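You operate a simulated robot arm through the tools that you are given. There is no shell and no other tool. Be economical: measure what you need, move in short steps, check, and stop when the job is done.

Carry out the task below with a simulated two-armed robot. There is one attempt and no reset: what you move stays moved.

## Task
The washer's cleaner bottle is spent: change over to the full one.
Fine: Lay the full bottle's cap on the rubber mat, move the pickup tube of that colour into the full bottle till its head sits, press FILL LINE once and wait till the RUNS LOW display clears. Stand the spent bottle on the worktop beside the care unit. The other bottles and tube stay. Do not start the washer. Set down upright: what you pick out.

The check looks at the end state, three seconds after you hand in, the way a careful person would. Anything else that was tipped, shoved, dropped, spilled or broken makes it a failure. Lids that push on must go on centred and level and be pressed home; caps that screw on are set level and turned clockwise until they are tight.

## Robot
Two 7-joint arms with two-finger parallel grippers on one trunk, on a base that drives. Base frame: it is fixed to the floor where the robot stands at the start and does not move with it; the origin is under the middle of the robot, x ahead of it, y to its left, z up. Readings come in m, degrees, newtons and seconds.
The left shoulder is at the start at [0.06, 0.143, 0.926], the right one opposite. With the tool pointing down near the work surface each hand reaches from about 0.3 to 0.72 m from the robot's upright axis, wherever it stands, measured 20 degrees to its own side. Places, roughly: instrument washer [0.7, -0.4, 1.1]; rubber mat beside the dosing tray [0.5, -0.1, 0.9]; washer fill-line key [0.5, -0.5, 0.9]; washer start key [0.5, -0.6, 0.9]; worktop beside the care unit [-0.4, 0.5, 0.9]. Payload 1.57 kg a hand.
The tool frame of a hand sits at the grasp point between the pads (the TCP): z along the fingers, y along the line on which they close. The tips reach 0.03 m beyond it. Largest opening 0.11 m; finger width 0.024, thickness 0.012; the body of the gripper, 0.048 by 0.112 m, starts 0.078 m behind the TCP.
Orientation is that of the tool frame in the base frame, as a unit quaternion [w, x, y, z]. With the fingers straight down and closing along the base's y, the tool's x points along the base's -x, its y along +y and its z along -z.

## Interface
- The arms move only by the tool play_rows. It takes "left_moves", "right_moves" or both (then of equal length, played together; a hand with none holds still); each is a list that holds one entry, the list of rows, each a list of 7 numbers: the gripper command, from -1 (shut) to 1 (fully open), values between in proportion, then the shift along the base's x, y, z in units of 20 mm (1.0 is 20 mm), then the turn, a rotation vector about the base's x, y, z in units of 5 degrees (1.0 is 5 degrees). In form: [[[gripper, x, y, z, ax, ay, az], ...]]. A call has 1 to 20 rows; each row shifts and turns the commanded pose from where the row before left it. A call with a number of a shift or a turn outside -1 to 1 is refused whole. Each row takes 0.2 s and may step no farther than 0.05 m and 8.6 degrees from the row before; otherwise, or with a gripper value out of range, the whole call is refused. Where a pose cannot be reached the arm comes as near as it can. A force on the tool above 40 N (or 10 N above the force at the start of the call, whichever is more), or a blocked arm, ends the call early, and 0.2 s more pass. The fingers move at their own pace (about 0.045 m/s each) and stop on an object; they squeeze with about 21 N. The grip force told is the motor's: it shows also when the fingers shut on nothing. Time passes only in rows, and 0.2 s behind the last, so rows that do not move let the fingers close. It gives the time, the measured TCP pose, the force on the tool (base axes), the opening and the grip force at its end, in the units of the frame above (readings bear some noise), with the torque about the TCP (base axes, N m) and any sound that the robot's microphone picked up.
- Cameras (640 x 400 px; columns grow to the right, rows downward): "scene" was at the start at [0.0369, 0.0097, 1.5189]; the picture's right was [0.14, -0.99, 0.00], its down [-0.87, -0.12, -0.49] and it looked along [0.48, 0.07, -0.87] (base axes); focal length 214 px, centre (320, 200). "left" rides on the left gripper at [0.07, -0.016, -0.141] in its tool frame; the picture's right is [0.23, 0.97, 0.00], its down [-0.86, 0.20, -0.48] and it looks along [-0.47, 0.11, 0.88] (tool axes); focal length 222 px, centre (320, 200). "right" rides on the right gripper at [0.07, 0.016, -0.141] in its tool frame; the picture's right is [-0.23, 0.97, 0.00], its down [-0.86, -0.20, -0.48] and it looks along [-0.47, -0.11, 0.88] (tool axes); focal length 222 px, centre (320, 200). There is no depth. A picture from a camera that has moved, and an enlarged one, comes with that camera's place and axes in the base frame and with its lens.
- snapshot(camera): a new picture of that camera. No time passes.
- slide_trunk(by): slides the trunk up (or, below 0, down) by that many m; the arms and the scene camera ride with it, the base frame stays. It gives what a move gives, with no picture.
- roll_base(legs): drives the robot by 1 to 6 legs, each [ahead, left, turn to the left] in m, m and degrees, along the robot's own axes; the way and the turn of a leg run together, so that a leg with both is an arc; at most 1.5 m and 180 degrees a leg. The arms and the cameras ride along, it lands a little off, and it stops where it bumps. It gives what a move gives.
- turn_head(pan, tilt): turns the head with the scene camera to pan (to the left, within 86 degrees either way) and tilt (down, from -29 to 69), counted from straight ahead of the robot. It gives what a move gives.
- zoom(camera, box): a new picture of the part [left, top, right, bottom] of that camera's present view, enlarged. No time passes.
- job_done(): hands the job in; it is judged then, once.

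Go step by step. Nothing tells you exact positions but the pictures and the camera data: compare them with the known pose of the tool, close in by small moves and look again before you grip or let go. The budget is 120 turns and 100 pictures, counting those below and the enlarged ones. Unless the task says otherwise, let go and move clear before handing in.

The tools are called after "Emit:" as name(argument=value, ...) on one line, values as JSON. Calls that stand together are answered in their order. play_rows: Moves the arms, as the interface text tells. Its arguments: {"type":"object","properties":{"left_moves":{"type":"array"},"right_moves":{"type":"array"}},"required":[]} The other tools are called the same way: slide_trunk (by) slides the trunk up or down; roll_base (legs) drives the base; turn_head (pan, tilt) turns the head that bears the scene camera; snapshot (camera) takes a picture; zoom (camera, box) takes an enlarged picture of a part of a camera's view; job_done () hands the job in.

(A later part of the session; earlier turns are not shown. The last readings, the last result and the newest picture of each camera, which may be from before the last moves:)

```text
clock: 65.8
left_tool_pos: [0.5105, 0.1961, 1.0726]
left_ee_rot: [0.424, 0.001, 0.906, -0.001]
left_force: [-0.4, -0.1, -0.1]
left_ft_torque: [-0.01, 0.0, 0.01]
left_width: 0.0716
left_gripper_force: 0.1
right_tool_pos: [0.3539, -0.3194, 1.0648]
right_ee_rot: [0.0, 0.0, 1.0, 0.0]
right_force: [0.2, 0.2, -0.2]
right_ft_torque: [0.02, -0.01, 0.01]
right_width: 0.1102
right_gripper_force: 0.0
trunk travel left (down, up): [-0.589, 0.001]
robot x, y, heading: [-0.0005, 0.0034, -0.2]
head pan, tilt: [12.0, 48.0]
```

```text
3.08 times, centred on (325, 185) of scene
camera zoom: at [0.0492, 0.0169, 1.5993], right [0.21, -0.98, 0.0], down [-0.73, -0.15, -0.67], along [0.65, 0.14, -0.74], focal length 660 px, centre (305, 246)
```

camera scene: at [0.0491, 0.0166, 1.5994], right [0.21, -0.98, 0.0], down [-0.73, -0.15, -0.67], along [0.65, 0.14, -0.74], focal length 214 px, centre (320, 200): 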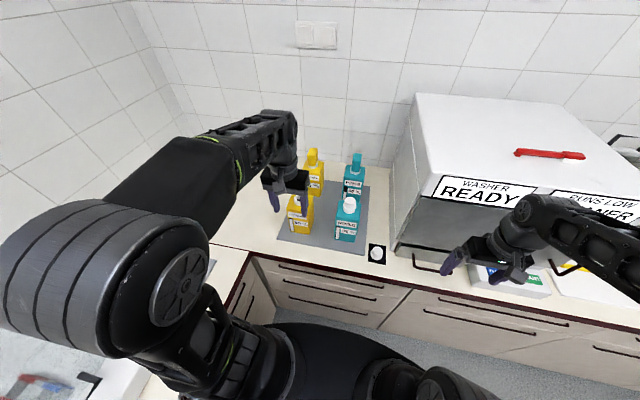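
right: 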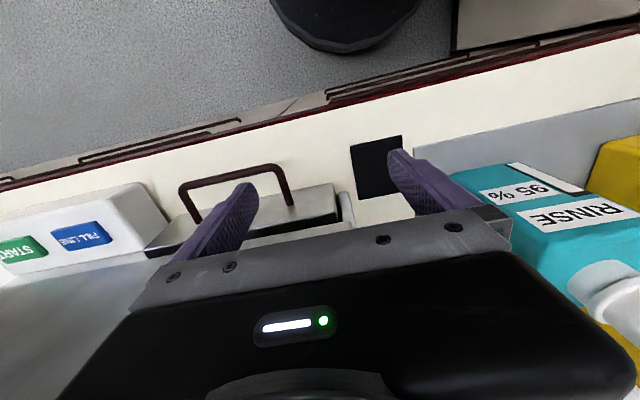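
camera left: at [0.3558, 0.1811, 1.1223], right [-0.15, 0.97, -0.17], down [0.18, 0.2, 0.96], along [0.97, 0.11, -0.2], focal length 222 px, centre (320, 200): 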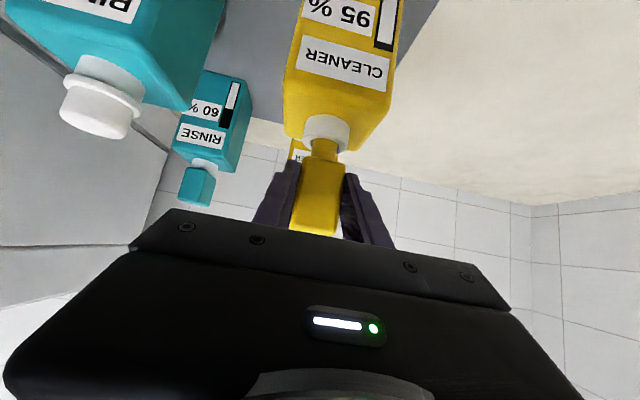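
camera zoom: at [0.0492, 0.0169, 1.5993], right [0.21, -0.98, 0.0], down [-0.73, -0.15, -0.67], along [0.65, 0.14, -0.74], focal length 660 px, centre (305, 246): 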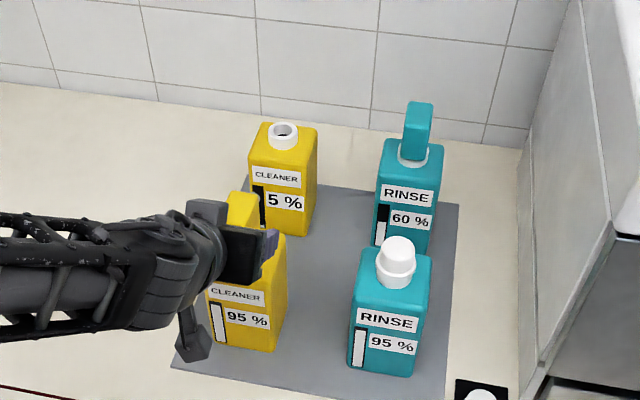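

The bottle stands upright and the head looks seated. I'll back the hand out along its own axis and verify.

Emit:
play_rows(left_moves=[[[0.5, 0, 0, 0.8, 0, 0, 0], [0.5, -0.5, 0, 0.8, 0, 0, 0], [0.5, -0.8, 0, 0.8, 0, 0, 0], [0.5, -1, 0, 0.8, 0, 0, 0], [0.5, -1, 0, 0.6, 0, 0, 0], [0.5, -1, 0, 0.4, 0, 0, 0], [0.5, -1, 0.5, 0, 0, 0, 0], [0.5, -0.5, 1, 0, 0, 0, 0], [0.5, 0, 1, 0, 0, 0, 0], [0.5, 0, 1, 0, 0, 0, 0], [0.5, 0, 0, 0, 0, 0, 0]]])

Emit:
zoom(camera="scene", box=[260, 120, 390, 250])

Emit:
snapshot(camera="left")

```text
clock: 68.2
left_tool_pos: [0.4125, 0.2678, 1.1753]
left_ee_rot: [0.425, 0.0, 0.905, 0.0]
left_force: [0.1, -0.6, 0.7]
left_ft_torque: [0.0, 0.0, 0.0]
left_width: 0.0828
left_gripper_force: 0.0
left hand out of reach, approached as far as the arm can: row 6, 7, 8
right_tool_pos: [0.3548, -0.3189, 1.0644]
right_ee_rot: [-0.001, 0.0, 1.0, 0.0]
right_force: [0.6, 1.2, -0.7]
right_ft_torque: [0.03, -0.01, 0.0]
right_width: 0.1098
right_gripper_force: 0.0
trunk travel left (down, up): [-0.589, 0.001]
robot x, y, heading: [0.0007, -0.0002, -0.2]
head pan, tilt: [12.0, 48.0]
```

```text
3.08 times, centred on (325, 185) of scene
camera zoom: at [0.0491, 0.0168, 1.5994], right [0.21, -0.98, 0.0], down [-0.73, -0.15, -0.67], along [0.65, 0.14, -0.74], focal length 660 px, centre (305, 246)
```

zoom: 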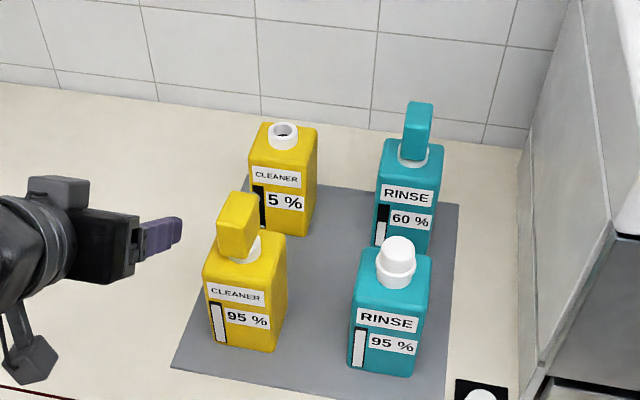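

```text
35 pictures are left
camera left: at [0.2591, 0.2515, 1.213], right [-0.15, 0.97, -0.17], down [0.18, 0.2, 0.96], along [0.97, 0.11, -0.2], focal length 222 px, centre (320, 200)
```

left: 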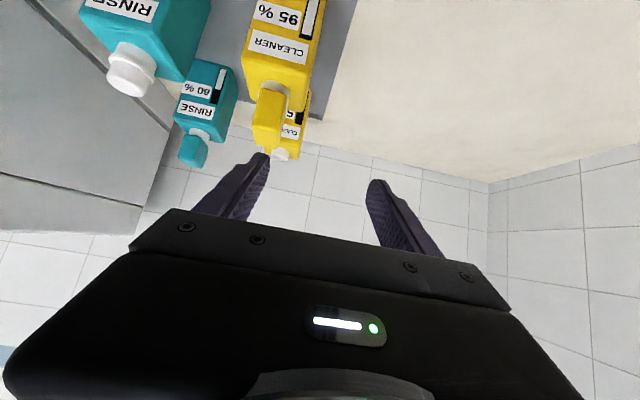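

Emit:
zoom(camera="scene", box=[290, 145, 360, 190])

Emit:
zoom(camera="left", box=[160, 60, 330, 180])

```text
8.89 times, centred on (325, 168) of scene
camera zoom: at [0.0491, 0.0168, 1.5994], right [0.21, -0.98, 0.0], down [-0.73, -0.15, -0.67], along [0.65, 0.14, -0.74], focal length 1906 px, centre (276, 489)
```

zoom: 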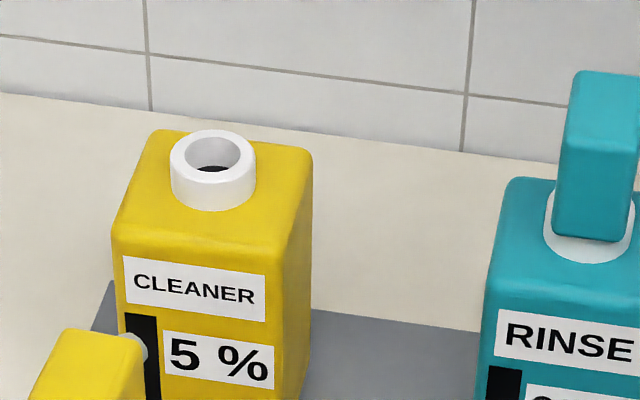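

```text
3.33 times, centred on (245, 120) of left
camera zoom: at [0.2591, 0.2515, 1.213], right [-0.15, 0.97, -0.17], down [0.18, 0.2, 0.96], along [0.97, 0.11, -0.2], focal length 740 px, centre (570, 467)
```

zoom: 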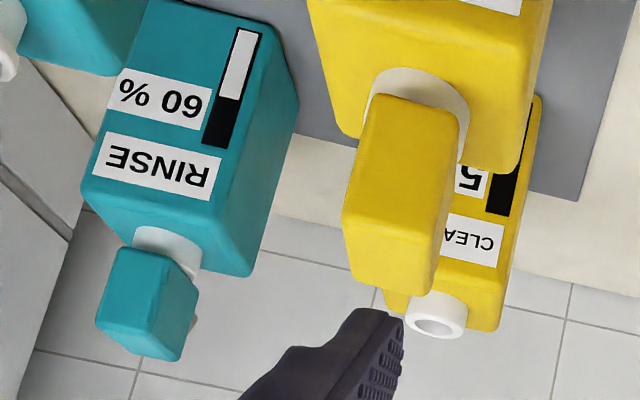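

Emit:
zoom(camera="scene", box=[290, 170, 360, 215])

```text
8.89 times, centred on (325, 192) of scene
camera zoom: at [0.0491, 0.0168, 1.5994], right [0.21, -0.98, 0.0], down [-0.73, -0.15, -0.67], along [0.65, 0.14, -0.74], focal length 1906 px, centre (276, 267)
```

zoom: 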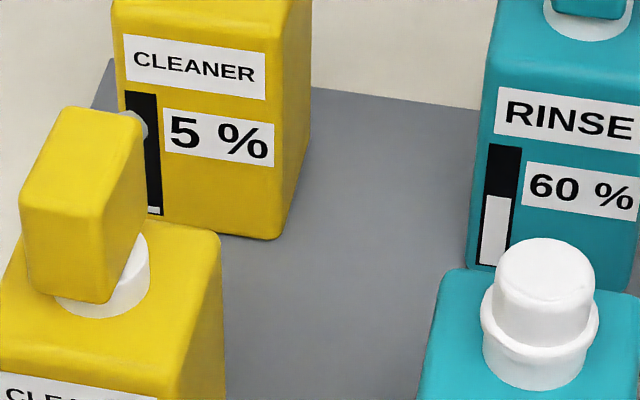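

To check the seating, I'll lower the left hand so its camera sees the head horizontally.

Emit:
play_rows(left_moves=[[[0.5, -0.5, 0.3, -1, 0, 0, 0], [0.5, -0.5, 0.3, -1, 0, 0, 0], [0.5, 0, 0, -1, 0, 0, 0], [0.5, 0, 0, -1, 0, 0, 0], [0.5, 0, 0, -1, 0, 0, 0], [0.5, 0, 0, -1, 0, 0, 0], [0.5, 0, 0, 0, 0, 0, 0]]])

Emit:
zoom(camera="left", box=[150, 80, 350, 220])

```text
clock: 69.8
left_tool_pos: [0.4468, 0.3084, 1.1006]
left_ee_rot: [0.425, 0.001, 0.905, -0.001]
left_force: [0.4, 0.1, -0.7]
left_ft_torque: [-0.02, 0.0, -0.03]
left_width: 0.0823
left_gripper_force: 0.2
left hand out of reach, approached as far as the arm can: row 1, 2, 3, 4, 5, 6
right_tool_pos: [0.3535, -0.319, 1.0636]
right_ee_rot: [0.0, 0.0, 1.0, 0.0]
right_force: [0.1, 0.0, 1.1]
right_ft_torque: [-0.02, 0.0, 0.02]
right_width: 0.1101
right_gripper_force: 0.0
trunk travel left (down, up): [-0.589, 0.001]
robot x, y, heading: [0.001, 0.0017, -0.1]
head pan, tilt: [12.0, 48.0]
```

```text
2.86 times, centred on (250, 150) of left
camera zoom: at [0.2926, 0.2922, 1.1381], right [-0.14, 0.97, -0.18], down [0.18, 0.2, 0.96], along [0.97, 0.11, -0.2], focal length 635 px, centre (520, 343)
```

zoom: 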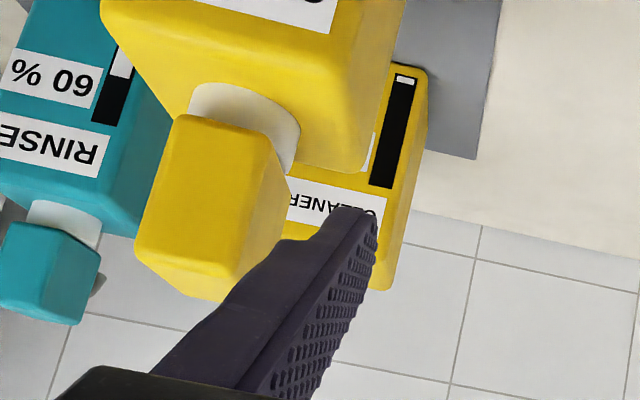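

The head is vertical and flush on the neck, so it is seated. Next is the FILL LINE key, estimated at (0.447, -0.482, ~0.93), with START about 8 cm further right. I'll bring in the right hand closed and tilted to stay clear of the washer.

Emit:
play_rows(right_moves=[[[-1, 0, -0.5, 0, 0, -1, 0], [-1, 0, -1, 0, 0, -1, 0], [-1, 0, -1, 0, 0, -1, 0], [-1, 0, -1, 0, 0, -1, 0], [-1, 0, -1, 0, 0, -1, 0], [-1, 0.5, -1, 0, 0, -1, 0], [-1, 1, -1, -0.5, 0, 0, 0], [-1, 1, -1, -0.5, 0, 0, 0], [-1, 0.8, -0.6, -0.5, 0, 0, 0], [-1, 0.5, 0, -0.5, 0, 0, 0], [-1, 0, 0, 0, 0, 0, 0]]])

Emit:
turn_head(pan=-40, tilt=48)

Emit:
snapshot(camera="scene")

Emit:
snapshot(camera="right")

```text
clock: 72.2
left_tool_pos: [0.4468, 0.3076, 1.1003]
left_ee_rot: [0.425, -0.001, 0.905, 0.0]
left_force: [-0.4, 0.2, -0.2]
left_ft_torque: [0.01, 0.01, 0.03]
left_width: 0.0826
left_gripper_force: 0.0
right_tool_pos: [0.429, -0.4837, 1.0232]
right_ee_rot: [0.26, 0.0, 0.966, 0.0]
right_force: [0.3, 0.4, 0.5]
right_ft_torque: [0.03, -0.01, -0.01]
right_width: 0.0002
right_gripper_force: 20.9
trunk travel left (down, up): [-0.589, 0.001]
robot x, y, heading: [-0.0022, 0.0009, -0.0]
head pan, tilt: [12.0, 48.0]
```

```text
clock: 73.4
left_tool_pos: [0.4455, 0.3083, 1.1011]
left_ee_rot: [0.424, 0.001, 0.906, -0.001]
left_force: [-0.8, -1.1, 0.3]
left_ft_torque: [0.01, -0.01, -0.01]
left_width: 0.0827
left_gripper_force: 0.0
right_tool_pos: [0.4299, -0.4832, 1.0232]
right_ee_rot: [0.259, 0.0, 0.966, -0.001]
right_force: [-0.4, -0.7, 1.0]
right_ft_torque: [0.02, -0.02, -0.01]
right_width: 0.0
right_gripper_force: 20.9
trunk travel left (down, up): [-0.589, 0.001]
robot x, y, heading: [-0.002, -0.0027, 0.0]
head pan, tilt: [-40.0, 48.0]
```

```text
30 pictures are left
camera scene: at [0.0324, -0.0499, 1.5994], right [-0.64, -0.77, 0.0], down [-0.57, 0.48, -0.67], along [0.51, -0.43, -0.74], focal length 214 px, centre (320, 200)
```

scene: 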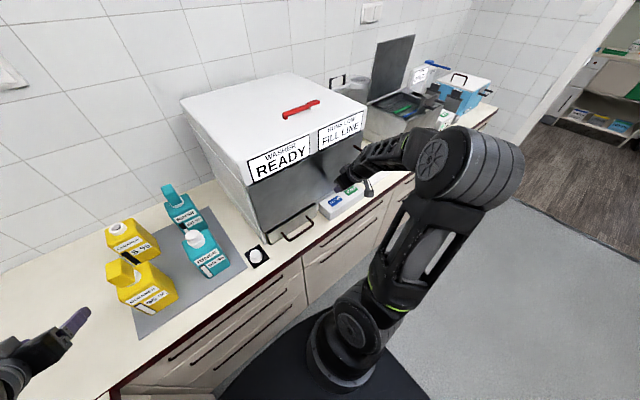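

```text
29 pictures are left
camera right: at [0.2971, -0.4665, 1.1112], right [0.2, 0.97, 0.11], down [0.5, -0.2, 0.84], along [0.84, -0.11, -0.53], focal length 222 px, centre (320, 200)
```

right: 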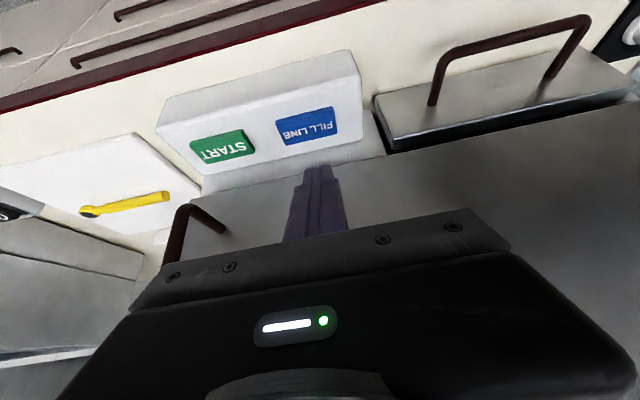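

The display's second line now reads FILL LINE, so the tube change registered. The key is at about (0.45, -0.49, 0.925). I'll align and descend above it.

Emit:
play_rows(right_moves=[[[-1, 0.25, -0.35, 0, 0, 0, 0], [-1, 0, 0, -0.8, 0, 0, 0], [-1, 0, 0, -0.8, 0, 0, 0], [-1, 0, 0, -0.6, 0, 0, 0], [-1, 0, 0, 0, 0, 0, 0]]])

Emit:
zoom(camera="right", box=[200, 60, 440, 220])

Emit:
zoom(camera="scene", box=[240, 100, 400, 220])

```text
clock: 74.6
left_tool_pos: [0.445, 0.3074, 1.1005]
left_ee_rot: [0.424, 0.0, 0.906, -0.001]
left_force: [-0.1, -0.1, 0.5]
left_ft_torque: [-0.02, -0.05, 0.0]
left_width: 0.0823
left_gripper_force: 0.0
right_tool_pos: [0.4353, -0.4886, 0.9789]
right_ee_rot: [0.26, 0.0, 0.966, 0.0]
right_force: [-0.1, 0.5, 0.1]
right_ft_torque: [-0.01, 0.0, 0.02]
right_width: 0.0
right_gripper_force: 21.4
trunk travel left (down, up): [-0.589, 0.001]
robot x, y, heading: [-0.0005, -0.001, 0.1]
head pan, tilt: [-40.0, 48.0]
```

```text
2.50 times, centred on (320, 140) of right
camera zoom: at [0.3025, -0.473, 1.068], right [0.2, 0.97, 0.11], down [0.5, -0.2, 0.84], along [0.84, -0.11, -0.53], focal length 555 px, centre (320, 350)
```

zoom: 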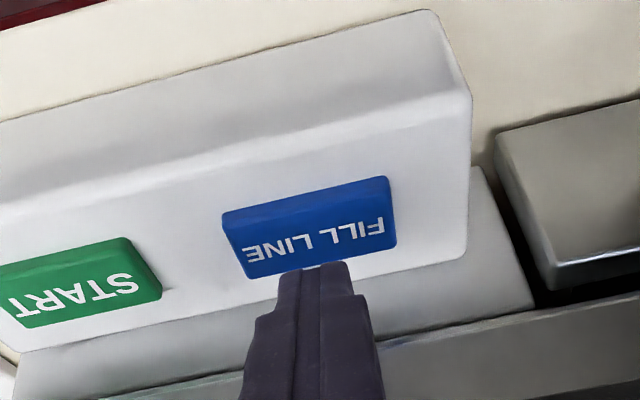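

```text
3.33 times, centred on (320, 160) of scene
camera zoom: at [0.0322, -0.0499, 1.5994], right [-0.64, -0.77, 0.0], down [-0.57, 0.48, -0.67], along [0.51, -0.43, -0.74], focal length 715 px, centre (320, 333)
```

zoom: 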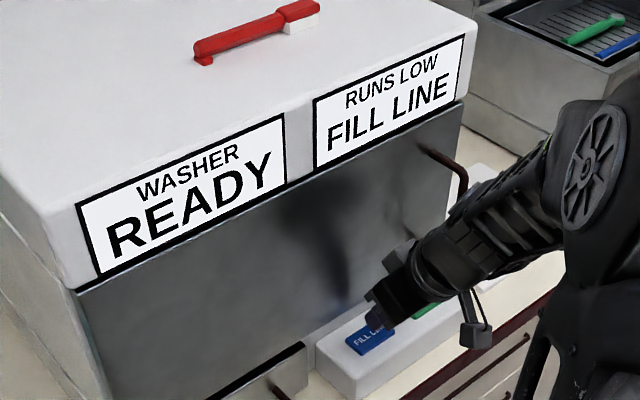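

Emit:
play_rows(right_moves=[[[-1, 0, 0, -0.3, 0, 0, 0], [-1, 0, 0, -0.3, 0, 0, 0], [-1, 0, 0, -0.25, 0, 0, 0], [-1, 0, 0, 0, 0, 0, 0]]])

Emit:
zoom(camera="right", box=[200, 60, 440, 220])

```text
clock: 75.6
left_tool_pos: [0.4466, 0.3071, 1.1003]
left_ee_rot: [0.425, 0.001, 0.905, -0.001]
left_force: [-1.0, 0.2, 0.1]
left_ft_torque: [-0.01, 0.04, -0.01]
left_width: 0.0825
left_gripper_force: 0.0
right_tool_pos: [0.4337, -0.4894, 0.9628]
right_ee_rot: [0.259, 0.0, 0.966, 0.0]
right_force: [-0.6, 0.1, 0.2]
right_ft_torque: [0.02, 0.01, 0.01]
right_width: 0.0002
right_gripper_force: 20.6
trunk travel left (down, up): [-0.589, 0.001]
robot x, y, heading: [-0.0016, 0.0024, -0.1]
head pan, tilt: [-40.0, 48.0]
```

```text
2.50 times, centred on (320, 140) of right
camera zoom: at [0.3021, -0.4732, 1.0506], right [0.2, 0.97, 0.11], down [0.5, -0.2, 0.84], along [0.84, -0.11, -0.53], focal length 555 px, centre (320, 350)
```

zoom: 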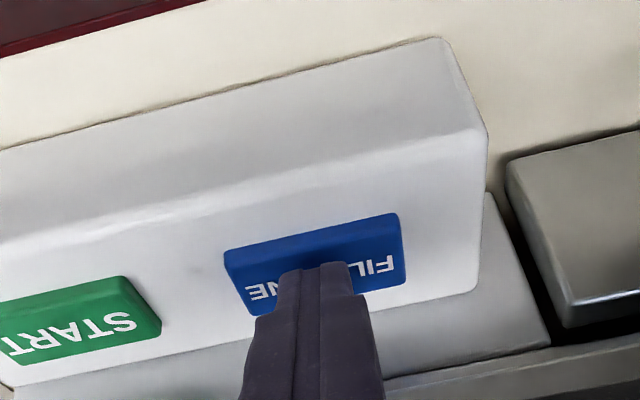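

The fingertip is over the key. I'll press with small steps.

Emit:
play_rows(right_moves=[[[-1, 0, 0, -0.2, 0, 0, 0], [-1, 0, 0, -0.2, 0, 0, 0], [-1, 0, 0, -0.2, 0, 0, 0], [-1, 0, 0, 0, 0, 0, 0]]])

```text
clock: 76.6
left_tool_pos: [0.4447, 0.3087, 1.1011]
left_ee_rot: [0.425, 0.0, 0.905, -0.001]
left_force: [0.0, 0.5, -0.5]
left_ft_torque: [0.0, -0.02, -0.02]
left_width: 0.0824
left_gripper_force: 0.1
right_tool_pos: [0.4346, -0.4899, 0.9542]
right_ee_rot: [0.26, -0.001, 0.966, 0.0]
right_force: [-0.9, 0.8, 10.4]
right_ft_torque: [0.04, -0.07, -0.03]
right_width: 0.0
right_gripper_force: 21.3
trunk travel left (down, up): [-0.589, 0.001]
robot x, y, heading: [-0.0003, -0.0013, -0.0]
head pan, tilt: [-40.0, 48.0]
heard: click
```

Click heard, once. I'll lift the hand and check the display.

Emit:
play_rows(right_moves=[[[-1, 0, 0, 1, 0, 0, 0], [-1, 0, 0, 1, 0, 0, 0], [-1, 0, 0, 1, 0, 0, 0], [-1, -0.5, 0.5, 1, 0, 0, 0], [-1, -1, 1, 0, 0, 0, 0], [-1, -1, 1, 0, 0, 0, 0], [-1, -0.5, 1, 0, 0, 0, 0], [-1, 0, 0, 0, 0, 0, 0], [-1, 0, 0, 0, 0, 0, 0], [-1, 0, 0, 0, 0, 0, 0]]])

Emit:
zoom(camera="scene", box=[100, 80, 400, 300])

```text
clock: 78.8
left_tool_pos: [0.4467, 0.3078, 1.1009]
left_ee_rot: [0.424, 0.001, 0.906, -0.001]
left_force: [0.0, 0.3, 0.4]
left_ft_torque: [0.02, -0.03, 0.01]
left_width: 0.0825
left_gripper_force: 0.1
right_tool_pos: [0.3738, -0.4188, 1.0321]
right_ee_rot: [0.258, 0.0, 0.966, 0.001]
right_force: [-0.3, -0.4, -0.2]
right_ft_torque: [0.01, 0.02, -0.02]
right_width: 0.0
right_gripper_force: 20.7
trunk travel left (down, up): [-0.589, 0.001]
robot x, y, heading: [-0.0018, 0.0019, -0.3]
head pan, tilt: [-40.0, 48.0]
```

```text
1.82 times, centred on (250, 190) of scene
camera zoom: at [0.0323, -0.0501, 1.5993], right [-0.64, -0.77, 0.0], down [-0.57, 0.48, -0.67], along [0.51, -0.43, -0.74], focal length 390 px, centre (447, 218)
```

zoom: 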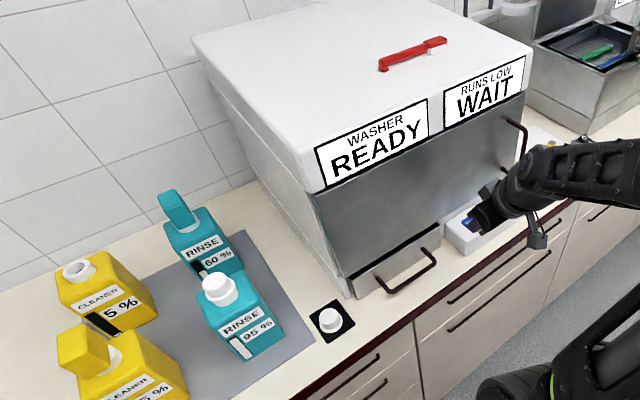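

The display shows WAIT. Meanwhile I'll prepare for the spent bottle. The new tube head blocks the frontal path, so I'll bring the left hand in from the left, yawed 45°, to grip the round neck at about (0.746, 0.197, rim 1.035).

Emit:
play_rows(left_moves=[[[0.3, 0, 0.6, 1, 0, 0, -1], [0.3, 0, 0.6, 1, 0, 0, -1], [0.3, 1, 0.4, 0.5, 0, 0, -1], [0.3, 1, 0.4, 0.5, 0, 0, -1], [0.3, 1, 0.2, 0, 0, 0, -1], [0.3, 1, 0, 0, 0, 0, -1], [0.3, 1, 0, 0, 0, 0, -1], [0.3, 1, 0, 0, 0, 0, -1], [0.3, 1, 0, 0, 0, 0, -1], [0.3, 1, 0, 0, 0.707, 0.707, 0], [0.3, 1, 0, 0, 0.707, 0.707, 0], [0.3, 0, 0, 0, 0.707, 0.707, 0], [0.3, 0, 0, 0, 0, 0, 0]]])

Emit:
turn_head(pan=5, tilt=45)

Emit:
snapshot(camera="scene")

Emit:
snapshot(camera="left")

```text
clock: 81.6
left_tool_pos: [0.6233, 0.3529, 1.1604]
left_ee_rot: [0.28, 0.364, 0.881, -0.116]
left_force: [0.4, -0.6, -0.4]
left_ft_torque: [-0.03, -0.02, 0.0]
left_width: 0.0716
left_gripper_force: 0.1
right_tool_pos: [0.3739, -0.4191, 1.0333]
right_ee_rot: [0.258, -0.001, 0.966, 0.0]
right_force: [-0.2, -0.2, -1.0]
right_ft_torque: [-0.02, -0.01, 0.0]
right_width: 0.0001
right_gripper_force: 20.7
trunk travel left (down, up): [-0.589, 0.001]
robot x, y, heading: [0.0026, 0.0031, -0.0]
head pan, tilt: [-40.0, 48.0]
```

```text
clock: 82.7
left_tool_pos: [0.6247, 0.352, 1.1608]
left_ee_rot: [0.28, 0.365, 0.88, -0.116]
left_force: [-0.2, 0.1, -0.1]
left_ft_torque: [0.01, 0.0, 0.01]
left_width: 0.0715
left_gripper_force: 0.1
right_tool_pos: [0.3731, -0.4196, 1.0334]
right_ee_rot: [0.259, 0.0, 0.966, 0.0]
right_force: [0.6, -0.6, 0.1]
right_ft_torque: [-0.01, 0.01, -0.05]
right_width: 0.0003
right_gripper_force: 20.8
trunk travel left (down, up): [-0.589, 0.001]
robot x, y, heading: [0.0005, 0.0008, -0.0]
head pan, tilt: [5.0, 45.0]
```

```text
24 pictures are left
camera scene: at [0.053, 0.0077, 1.6035], right [0.09, -1.0, 0.0], down [-0.7, -0.06, -0.71], along [0.7, 0.06, -0.71], focal length 214 px, centre (320, 200)
```

scene: 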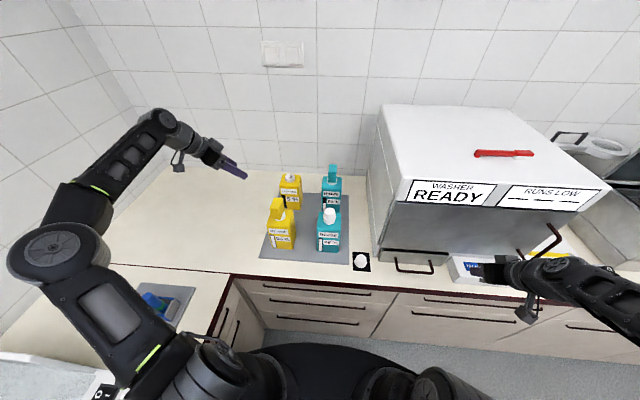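

```text
23 pictures are left
camera left: at [0.5153, 0.4394, 1.2365], right [0.56, 0.82, -0.13], down [0.44, -0.16, 0.89], along [0.7, -0.55, -0.45], focal length 222 px, centre (320, 200)
```

left: 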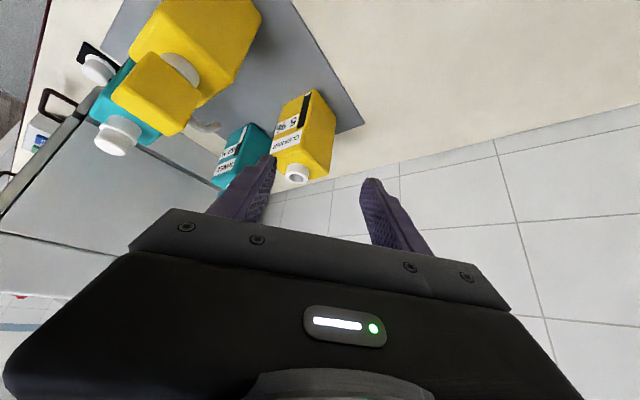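

The RUNS LOW display is clear (dashes). Now I move above the spent bottle's neck.

Emit:
play_rows(left_moves=[[[0.3, 0.6, -0.8, -0.2, 0, 0, 0], [0.3, 0.6, -0.8, -0.2, 0, 0, 0], [0.3, 0.6, -0.8, -0.2, 0, 0, 0], [0.3, 0.6, -0.8, -0.2, 0, 0, 0], [0.3, 0.6, -0.8, -0.2, 0, 0, 0], [0.3, 0.6, -0.8, -0.2, 0, 0, 0], [0.3, 0.6, -0.8, -0.2, 0, 0, 0], [0.3, 0.6, -0.8, -0.2, 0, 0, 0], [0.3, 0.6, -0.8, -0.2, 0, 0, 0], [0.3, 0, 0, 0, 0, 0, 0]]])

Emit:
snapshot(camera="left")

Emit:
zoom(camera="scene", box=[220, 120, 360, 260])

```text
clock: 84.9
left_tool_pos: [0.6696, 0.2339, 1.1081]
left_ee_rot: [0.28, 0.365, 0.88, -0.117]
left_force: [-0.1, -0.1, -0.2]
left_ft_torque: [-0.02, 0.0, 0.03]
left_width: 0.0718
left_gripper_force: 0.0
left hand out of reach, approached as far as the arm can: row 5, 6, 7, 8, 9
right_tool_pos: [0.3734, -0.4185, 1.0329]
right_ee_rot: [0.259, 0.0, 0.966, 0.0]
right_force: [0.2, -0.2, 0.4]
right_ft_torque: [0.01, 0.03, -0.01]
right_width: 0.0001
right_gripper_force: 20.9
trunk travel left (down, up): [-0.589, 0.001]
robot x, y, heading: [-0.0023, -0.0001, -0.0]
head pan, tilt: [5.0, 45.0]
```

```text
22 pictures are left
camera left: at [0.5607, 0.3202, 1.1847], right [0.56, 0.82, -0.13], down [0.44, -0.16, 0.89], along [0.7, -0.55, -0.45], focal length 222 px, centre (320, 200)
```

left: 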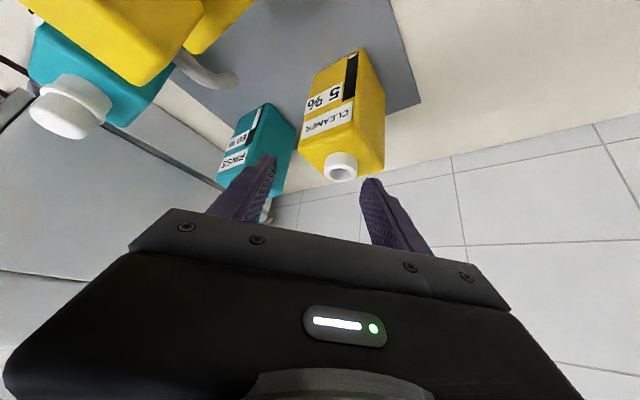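

```text
2.86 times, centred on (290, 190) of scene
camera zoom: at [0.053, 0.008, 1.6035], right [0.09, -1.0, 0.0], down [-0.7, -0.06, -0.71], along [0.7, 0.06, -0.71], focal length 613 px, centre (406, 229)
```

zoom: 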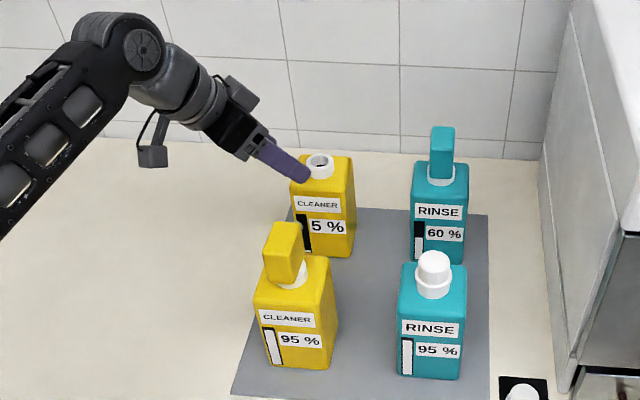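

The arm is at its reach limit at this pitch. I'll pitch the hand flatter, to about 70°, while above the neck, then check.

Emit:
play_rows(left_moves=[[[0.3, 0, 0, 0.2, -0.707, -0.707, 0], [0.3, 0, 0, 0.2, -0.707, -0.707, 0], [0.3, 0, 0, 0, -0.707, -0.707, 0], [0.3, 0, 0, 0, -0.707, -0.707, 0], [0.3, 0, 0, 0, -0.707, -0.707, 0], [0.3, 0, 0, 0, -0.707, -0.707, 0], [0.3, 0, 0, 0, -0.707, -0.707, 0], [0.3, 0, 0, 0, 0, 0, 0]]])

```text
clock: 86.7
left_tool_pos: [0.6701, 0.2344, 1.1186]
left_ee_rot: [0.532, 0.313, 0.755, -0.221]
left_force: [0.1, 0.3, -0.7]
left_ft_torque: [0.0, 0.02, -0.03]
left_width: 0.0714
left_gripper_force: 0.0
right_tool_pos: [0.373, -0.4197, 1.0326]
right_ee_rot: [0.258, 0.0, 0.966, 0.0]
right_force: [-0.4, 0.1, 0.1]
right_ft_torque: [-0.01, 0.0, -0.03]
right_width: 0.0
right_gripper_force: 20.6
trunk travel left (down, up): [-0.589, 0.001]
robot x, y, heading: [-0.0022, 0.0013, 0.0]
head pan, tilt: [5.0, 45.0]
```

Emit:
play_rows(left_moves=[[[0.3, 0.8, -0.3, -0.25, 0, 0, 0], [0.3, 0.8, -0.3, -0.25, 0, 0, 0], [0.3, 0.8, -0.3, -0.25, 0, 0, 0], [0.3, 0.8, -0.3, -0.25, 0, 0, 0], [0.3, 0, 0, -0.5, 0, 0, 0], [0.3, 0, 0, 0, 0, 0, 0]]])

Emit:
snapshot(camera="left")

Emit:
zoom(camera="scene", box=[240, 130, 340, 220])

```text
clock: 88.1
left_tool_pos: [0.7327, 0.2098, 1.0875]
left_ee_rot: [0.532, 0.313, 0.755, -0.22]
left_force: [0.0, 0.4, 0.3]
left_ft_torque: [-0.02, -0.02, 0.02]
left_width: 0.0718
left_gripper_force: 0.0
right_tool_pos: [0.3739, -0.4183, 1.0332]
right_ee_rot: [0.259, 0.0, 0.966, 0.0]
right_force: [0.2, -0.8, -0.6]
right_ft_torque: [-0.01, 0.03, 0.0]
right_width: 0.0001
right_gripper_force: 21.5
trunk travel left (down, up): [-0.589, 0.001]
robot x, y, heading: [0.0023, -0.0026, -0.0]
head pan, tilt: [5.0, 45.0]
```

```text
20 pictures are left
camera left: at [0.6113, 0.3106, 1.0712], right [0.63, 0.74, -0.21], down [0.03, 0.26, 0.97], along [0.77, -0.62, 0.14], focal length 222 px, centre (320, 200)
```

left: 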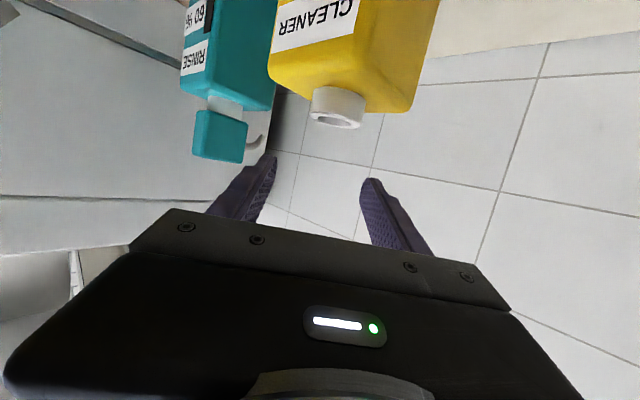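

```text
4.44 times, centred on (290, 175) of scene
camera zoom: at [0.0531, 0.0076, 1.6035], right [0.09, -1.0, 0.0], down [-0.7, -0.06, -0.71], along [0.7, 0.06, -0.71], focal length 953 px, centre (453, 311)
```

zoom: 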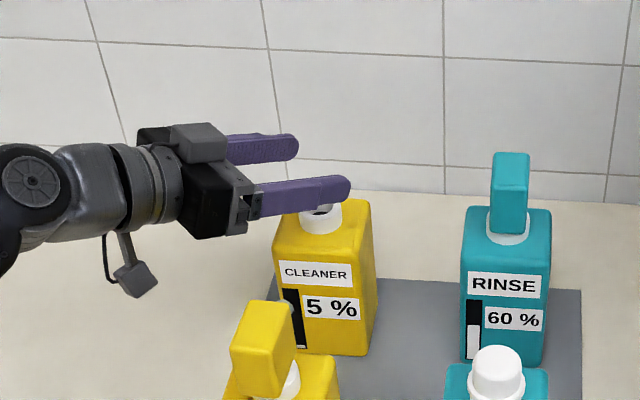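

Well aligned over the neck. I'll lower to neck height.

Emit:
play_rows(left_moves=[[[0.3, 0.1, 0.05, -0.6, 0, 0, 0], [0.3, 0, 0, -0.6, 0, 0, 0], [0.3, 0, 0, -0.6, 0, 0, 0], [0.3, 0, 0, -0.4, 0, 0, 0], [0.2, 0, 0, 0, 0, 0, 0]]])

Emit:
zoom(camera="left", box=[200, 80, 440, 240])

```text
clock: 89.3
left_tool_pos: [0.7367, 0.2125, 1.0452]
left_ee_rot: [0.531, 0.313, 0.756, -0.22]
left_force: [-0.4, 0.6, -0.2]
left_ft_torque: [-0.01, 0.0, 0.0]
left_width: 0.066
left_gripper_force: 0.0
right_tool_pos: [0.3736, -0.418, 1.0331]
right_ee_rot: [0.259, 0.0, 0.966, 0.0]
right_force: [-0.3, 0.5, 0.2]
right_ft_torque: [-0.01, -0.01, -0.04]
right_width: 0.0
right_gripper_force: 20.8
trunk travel left (down, up): [-0.589, 0.001]
robot x, y, heading: [-0.0001, -0.0023, 0.2]
head pan, tilt: [5.0, 45.0]
```

```text
2.50 times, centred on (320, 160) of left
camera zoom: at [0.6154, 0.3124, 1.0279], right [0.63, 0.74, -0.21], down [0.03, 0.26, 0.97], along [0.77, -0.62, 0.14], focal length 555 px, centre (320, 300)
```

zoom: 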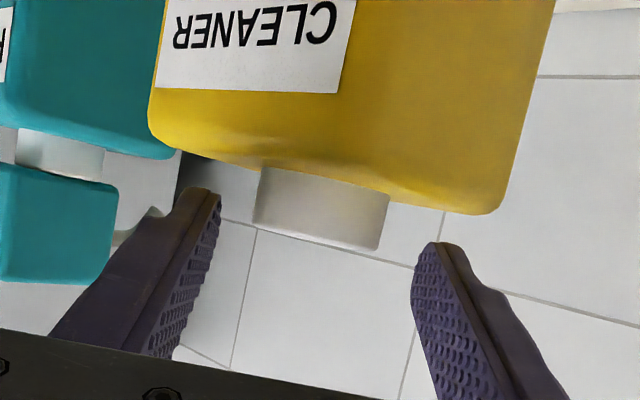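

Emit:
play_rows(left_moves=[[[0.1, 0.15, -0.15, -0.27, 0, 0, 0], [-0.3, 0, 0, 0, 0, 0, 0], [-1, 0, 0, 0, 0, 0, 0], [-1, 0, 0, 0, 0, 0, 0], [-1, 0, 0, 0, 0, 0, 0]]])

Emit:
zoom(camera="left", box=[200, 80, 440, 240])

```text
clock: 90.5
left_tool_pos: [0.74, 0.2094, 1.0409]
left_ee_rot: [0.532, 0.313, 0.756, -0.22]
left_force: [0.2, -3.2, 3.8]
left_ft_torque: [-0.42, -0.01, -0.07]
left_width: 0.0577
left_gripper_force: 21.3
right_tool_pos: [0.3728, -0.4187, 1.0331]
right_ee_rot: [0.259, -0.001, 0.966, 0.001]
right_force: [0.3, 0.2, -0.5]
right_ft_torque: [0.04, 0.0, 0.01]
right_width: 0.0001
right_gripper_force: 20.9
trunk travel left (down, up): [-0.589, 0.001]
robot x, y, heading: [0.0014, -0.0029, 0.0]
head pan, tilt: [5.0, 45.0]
```

```text
2.50 times, centred on (320, 160) of left
camera zoom: at [0.6181, 0.309, 1.0229], right [0.63, 0.74, -0.21], down [0.03, 0.26, 0.97], along [0.77, -0.62, 0.14], focal length 555 px, centre (320, 300)
```

zoom: 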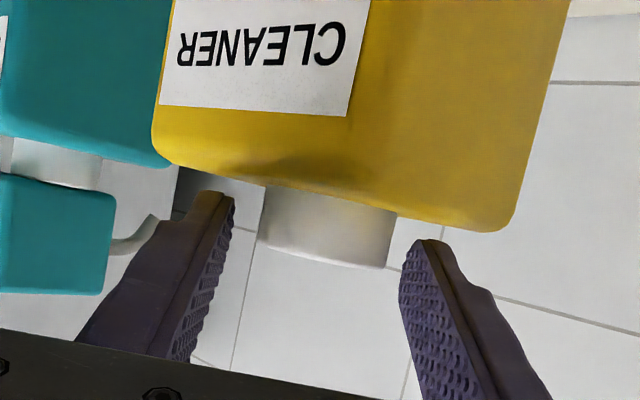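

The fingers stopped at 58 mm, before reaching the neck; the tips seem to be catching the shoulder. I'll reopen, rise 7 mm and try again.

Emit:
play_rows(left_moves=[[[0.2, 0, 0, 0, 0, 0, 0], [0.2, 0, 0, 0.35, 0, 0, 0], [0.2, 0, 0, 0, 0, 0, 0], [-0.2, 0, 0, 0, 0, 0, 0], [-0.6, 0, 0, 0, 0, 0, 0], [-0.6, 0, 0, 0, 0, 0, 0]]])

Emit:
zoom(camera="left", box=[200, 80, 440, 240])

```text
clock: 91.9
left_tool_pos: [0.7394, 0.2096, 1.0471]
left_ee_rot: [0.532, 0.313, 0.755, -0.221]
left_force: [-2.2, -0.4, 0.5]
left_ft_torque: [0.23, 0.14, -0.04]
left_width: 0.0575
left_gripper_force: 21.4
right_tool_pos: [0.3731, -0.4187, 1.0323]
right_ee_rot: [0.259, 0.0, 0.966, 0.0]
right_force: [-0.4, -0.3, -0.1]
right_ft_torque: [0.0, 0.02, 0.05]
right_width: 0.0
right_gripper_force: 20.5
trunk travel left (down, up): [-0.589, 0.001]
robot x, y, heading: [-0.0008, -0.0002, 0.1]
head pan, tilt: [5.0, 45.0]
```

```text
2.50 times, centred on (320, 160) of left
camera zoom: at [0.6177, 0.3095, 1.0293], right [0.63, 0.74, -0.21], down [0.03, 0.26, 0.97], along [0.77, -0.62, 0.14], focal length 555 px, centre (320, 300)
```

zoom: 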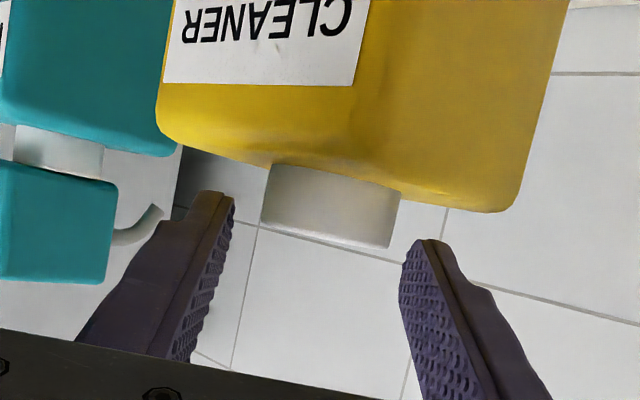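

The stop width is the same 57.5 mm at both heights, which fits a square neck held across its diagonal. That is a valid grip with the bottle hanging below it. I'll regrip 5 mm lower and try a slow lift.

Emit:
play_rows(left_moves=[[[0.2, 0, 0, 0, 0, 0, 0], [0.2, 0, 0, -0.25, 0, 0, 0], [0.2, 0, 0, 0, 0, 0, 0], [-0.3, 0, 0, 0, 0, 0, 0], [-1, 0, 0, 0, 0, 0, 0], [-1, 0, 0, 0, 0, 0, 0], [-1, 0, 0, 0.25, 0, 0, 0], [-1, 0, 0, 0.25, 0, 0, 0], [-1, 0, 0, 0.25, 0, 0, 0], [-1, 0, 0, 0, 0, 0, 0]]])

Emit:
zoom(camera="scene", box=[220, 120, 360, 260])

```text
clock: 94.1
left_tool_pos: [0.7403, 0.2072, 1.0561]
left_ee_rot: [0.531, 0.312, 0.756, -0.22]
left_force: [-0.3, 0.0, -8.9]
left_ft_torque: [0.12, 0.09, 0.0]
left_width: 0.0576
left_gripper_force: 21.0
right_tool_pos: [0.3724, -0.4187, 1.0323]
right_ee_rot: [0.258, 0.0, 0.966, 0.0]
right_force: [-0.2, 0.6, -0.8]
right_ft_torque: [0.03, 0.0, -0.01]
right_width: 0.0
right_gripper_force: 21.2
trunk travel left (down, up): [-0.589, 0.001]
robot x, y, heading: [-0.0018, -0.0012, -0.3]
head pan, tilt: [5.0, 45.0]
```

```text
2.86 times, centred on (290, 190) of scene
camera zoom: at [0.0542, 0.0081, 1.6035], right [0.09, -1.0, 0.0], down [-0.7, -0.06, -0.71], along [0.7, 0.06, -0.71], focal length 613 px, centre (406, 229)
```

zoom: 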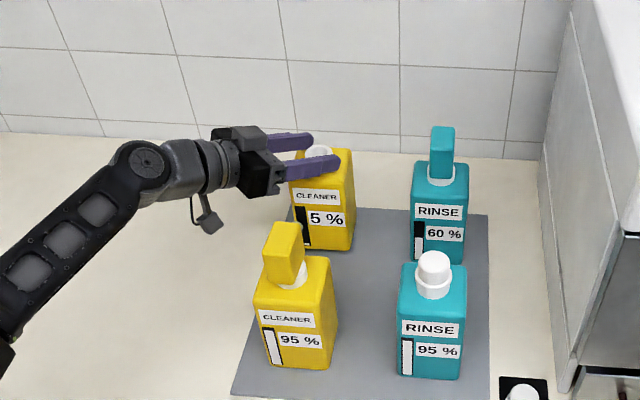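

The bottle is lifted and held, at about 9 N. I'll raise it, swing it left clear of the other bottles, then bring it nearer. The right hand tucks in.

Emit:
play_rows(left_moves=[[[-1, 0, 0, 0.4, 0, 0, 0], [-1, 0, 0, 0.6, 0, 0, 0], [-1, 0, 0, 0.6, 0, 0, 0], [-1, 0, 0.2, 0.6, 0, 0, 0], [-1, 0, 0.4, 0.4, 0, 0, 0], [-1, 0, 0.6, 0, 0, 0, 0], [-1, 0, 0.6, 0, 0, 0, 0], [-1, 0, 0.6, 0, 0, 0, 0], [-1, 0, 0.6, 0, 0, 0, 0], [-1, -0.2, 0.6, 0, 0, 0, 0], [-1, -0.4, 0.6, 0, 0, 0, 0], [-1, -0.6, 0.6, 0, 0, 0, 0], [-1, -0.6, 0.6, 0, 0, 0, 0], [-1, -0.6, 0.6, 0, 0, 0, 0], [-1, -0.6, 0.4, 0, 0, 0, 0], [-1, -0.6, 0.2, 0, 0, 0, 0], [-1, -0.6, 0, 0, 0, 0, 0], [-1, -0.4, 0, 0, 0, 0, 0], [-1, -0.2, 0, 0, 0, 0, 0], [-1, 0, 0, 0, 0, 0, 0]]], right_moves=[[[-1, 0, 0, 0, 0, 0, 0], [-1, -0.5, 0.5, 0.5, 0, 0, 0], [-1, -0.5, 0.5, 0.5, 0, 0, 0], [-1, -0.5, 0.5, 0.5, 0, 0, 0], [-1, 0, 0.5, 0.5, 0, 0, 0], [-1, 0, 0.5, 0, 0, 0, 0], [-1, 0, 0, 0, 0, 0, 0], [-1, 0, 0, 0, 0, 0, 0], [-1, 0, 0, 0, 0, 0, 0], [-1, 0, 0, 0, 0, 0, 0], [-1, 0, 0, 0, 0, 0, 0], [-1, 0, 0, 0, 0, 0, 0], [-1, 0, 0, 0, 0, 0, 0], [-1, 0, 0, 0, 0, 0, 0], [-1, 0, 0, 0, 0, 0, 0], [-1, 0, 0, 0, 0, 0, 0], [-1, 0, 0, 0, 0, 0, 0], [-1, 0, 0, 0, 0, 0, 0], [-1, 0, 0, 0, 0, 0, 0], [-1, 0, 0, 0, 0, 0, 0]]])

Emit:
snapshot(camera="scene")

```text
clock: 98.3
left_tool_pos: [0.6424, 0.3411, 1.1079]
left_ee_rot: [0.532, 0.313, 0.755, -0.221]
left_force: [0.5, -0.7, -7.5]
left_ft_torque: [0.12, 0.11, 0.02]
left_width: 0.0575
left_gripper_force: 20.4
right_tool_pos: [0.3451, -0.3687, 1.0708]
right_ee_rot: [0.259, 0.001, 0.966, 0.0]
right_force: [-0.1, -0.5, 0.0]
right_ft_torque: [0.0, 0.0, -0.01]
right_width: 0.0
right_gripper_force: 21.2
trunk travel left (down, up): [-0.589, 0.001]
robot x, y, heading: [0.0005, -0.0009, 0.1]
head pan, tilt: [5.0, 45.0]
```

```text
14 pictures are left
camera scene: at [0.054, 0.0083, 1.6035], right [0.09, -1.0, 0.0], down [-0.7, -0.06, -0.71], along [0.7, 0.06, -0.71], focal length 214 px, centre (320, 200)
```

scene: 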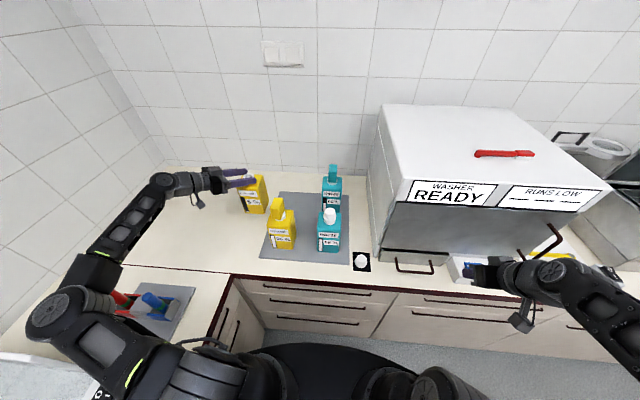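

The bottle is held steadily. The left elbow flares out over the care unit, so I'll yaw the hand back to straight, raise it and draw it in before driving.

Emit:
play_rows(left_moves=[[[-1, 0, 0, 0.4, 0, 0, 0.3], [-1, 0, 0, 0.45, 0, 0, 0.5], [-1, 0, 0, 0.45, 0, 0, 0.5], [-1, 0, 0, 0.45, 0, 0, 0.5], [-1, -0.2, 0, 0.45, 0, 0, 0.5], [-1, -0.4, 0, 0.45, 0, 0, 0.5], [-1, -0.4, 0, 0.45, 0, 0, 0.5], [-1, -0.4, 0, 0.45, 0, 0, 0.5], [-1, -0.4, 0, 0.45, 0, 0, 0.5], [-1, -0.4, 0, 0.45, 0, 0, 0.5], [-1, -0.4, 0, 0.45, 0, 0, 0.5], [-1, -0.4, 0, 0.45, 0, 0, 0.5], [-1, -0.4, 0, 0.45, 0, 0, 0.5], [-1, -0.4, 0, 0.45, 0, 0, 0.5], [-1, -0.4, 0, 0.45, 0, 0, 0.5], [-1, -0.4, 0, 0.45, 0, 0, 0.5], [-1, -0.4, 0, 0.45, 0, 0, 0.5], [-1, -0.4, 0, 0.45, 0, 0, 0.5], [-1, -0.2, 0, 0.2, 0, 0, 0.2], [-1, 0, 0, 0, 0, 0, 0]]])

Emit:
turn_head(pan=45, tilt=50)

Emit:
snapshot(camera="scene")

```text
clock: 102.5
left_tool_pos: [0.5308, 0.3402, 1.274]
left_ee_rot: [0.575, 0.0, 0.818, 0.0]
left_force: [0.8, -0.1, -9.0]
left_ft_torque: [-0.03, 0.16, -0.01]
left_width: 0.0577
left_gripper_force: 20.9
right_tool_pos: [0.3449, -0.3689, 1.0703]
right_ee_rot: [0.258, 0.0, 0.966, 0.0]
right_force: [-1.0, 0.0, -0.3]
right_ft_torque: [0.01, 0.03, -0.01]
right_width: 0.0002
right_gripper_force: 21.0
trunk travel left (down, up): [-0.589, 0.001]
robot x, y, heading: [0.0011, 0.0009, 0.2]
head pan, tilt: [5.0, 45.0]
```

```text
clock: 103.6
left_tool_pos: [0.5305, 0.3417, 1.2721]
left_ee_rot: [0.575, -0.001, 0.818, 0.0]
left_force: [0.5, -0.2, -8.7]
left_ft_torque: [0.06, 0.14, 0.03]
left_width: 0.0577
left_gripper_force: 21.0
right_tool_pos: [0.3457, -0.3677, 1.0725]
right_ee_rot: [0.259, 0.001, 0.966, 0.0]
right_force: [-0.8, 0.1, 0.0]
right_ft_torque: [-0.01, -0.03, -0.02]
right_width: 0.0
right_gripper_force: 21.2
trunk travel left (down, up): [-0.589, 0.001]
robot x, y, heading: [-0.0005, 0.0038, -0.1]
head pan, tilt: [45.0, 50.0]
```

```text
13 pictures are left
camera scene: at [0.0272, 0.0556, 1.5966], right [0.71, -0.71, 0.0], down [-0.54, -0.54, -0.64], along [0.45, 0.45, -0.77], focal length 214 px, centre (320, 200)
```

scene: 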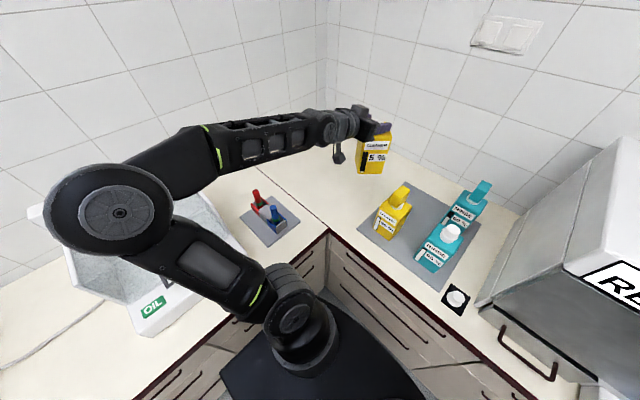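

Bottle secure. I'll raise it a little more so it passes above everything, then drive diagonally back and right into open floor and turn left.

Emit:
play_rows(left_moves=[[[-1, 0, 0, 0.4, 0, 0, 0], [-1, 0, 0, 0.4, 0, 0, 0], [-1, 0, 0, 0.4, 0, 0, 0], [-1, 0, 0, 0.4, 0, 0, 0], [-1, 0, 0, 0.4, 0, 0, 0], [-1, 0, 0, 0, 0, 0, 0]]])

Emit:
roll_base(legs=[[-0.2, -0.3, 0]])

Emit:
snapshot(camera="scene")

```text
clock: 105.0
left_tool_pos: [0.5314, 0.3414, 1.3133]
left_ee_rot: [0.575, 0.0, 0.818, 0.0]
left_force: [1.0, 0.0, -9.1]
left_ft_torque: [0.03, 0.13, 0.03]
left_width: 0.0577
left_gripper_force: 21.0
right_tool_pos: [0.3451, -0.3683, 1.071]
right_ee_rot: [0.259, -0.001, 0.966, 0.0]
right_force: [0.9, -0.1, 0.1]
right_ft_torque: [0.02, -0.01, 0.04]
right_width: 0.0
right_gripper_force: 20.8
trunk travel left (down, up): [-0.589, 0.001]
robot x, y, heading: [-0.0012, -0.0025, 0.0]
head pan, tilt: [45.0, 50.0]
```

```text
clock: 107.3
left_tool_pos: [0.3305, 0.0425, 1.3146]
left_ee_rot: [0.576, 0.0, 0.818, 0.0]
left_force: [0.1, -0.2, -7.3]
left_ft_torque: [-0.01, 0.17, 0.03]
left_width: 0.0576
left_gripper_force: 20.8
right_tool_pos: [0.1442, -0.6662, 1.0708]
right_ee_rot: [0.259, 0.0, 0.966, -0.001]
right_force: [0.0, -0.4, 0.1]
right_ft_torque: [-0.02, 0.02, -0.01]
right_width: 0.0
right_gripper_force: 21.2
trunk travel left (down, up): [-0.589, 0.001]
robot x, y, heading: [-0.201, -0.2966, 0.2]
head pan, tilt: [45.0, 50.0]
```

```text
12 pictures are left
camera scene: at [-0.1732, -0.2424, 1.5966], right [0.71, -0.71, 0.0], down [-0.54, -0.54, -0.64], along [0.45, 0.45, -0.77], focal length 214 px, centre (320, 200)
```

scene: 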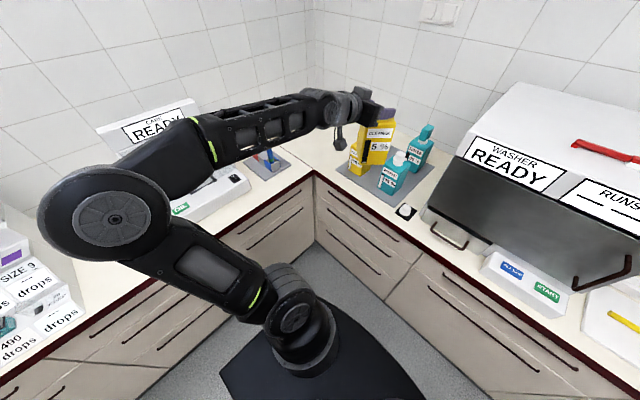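

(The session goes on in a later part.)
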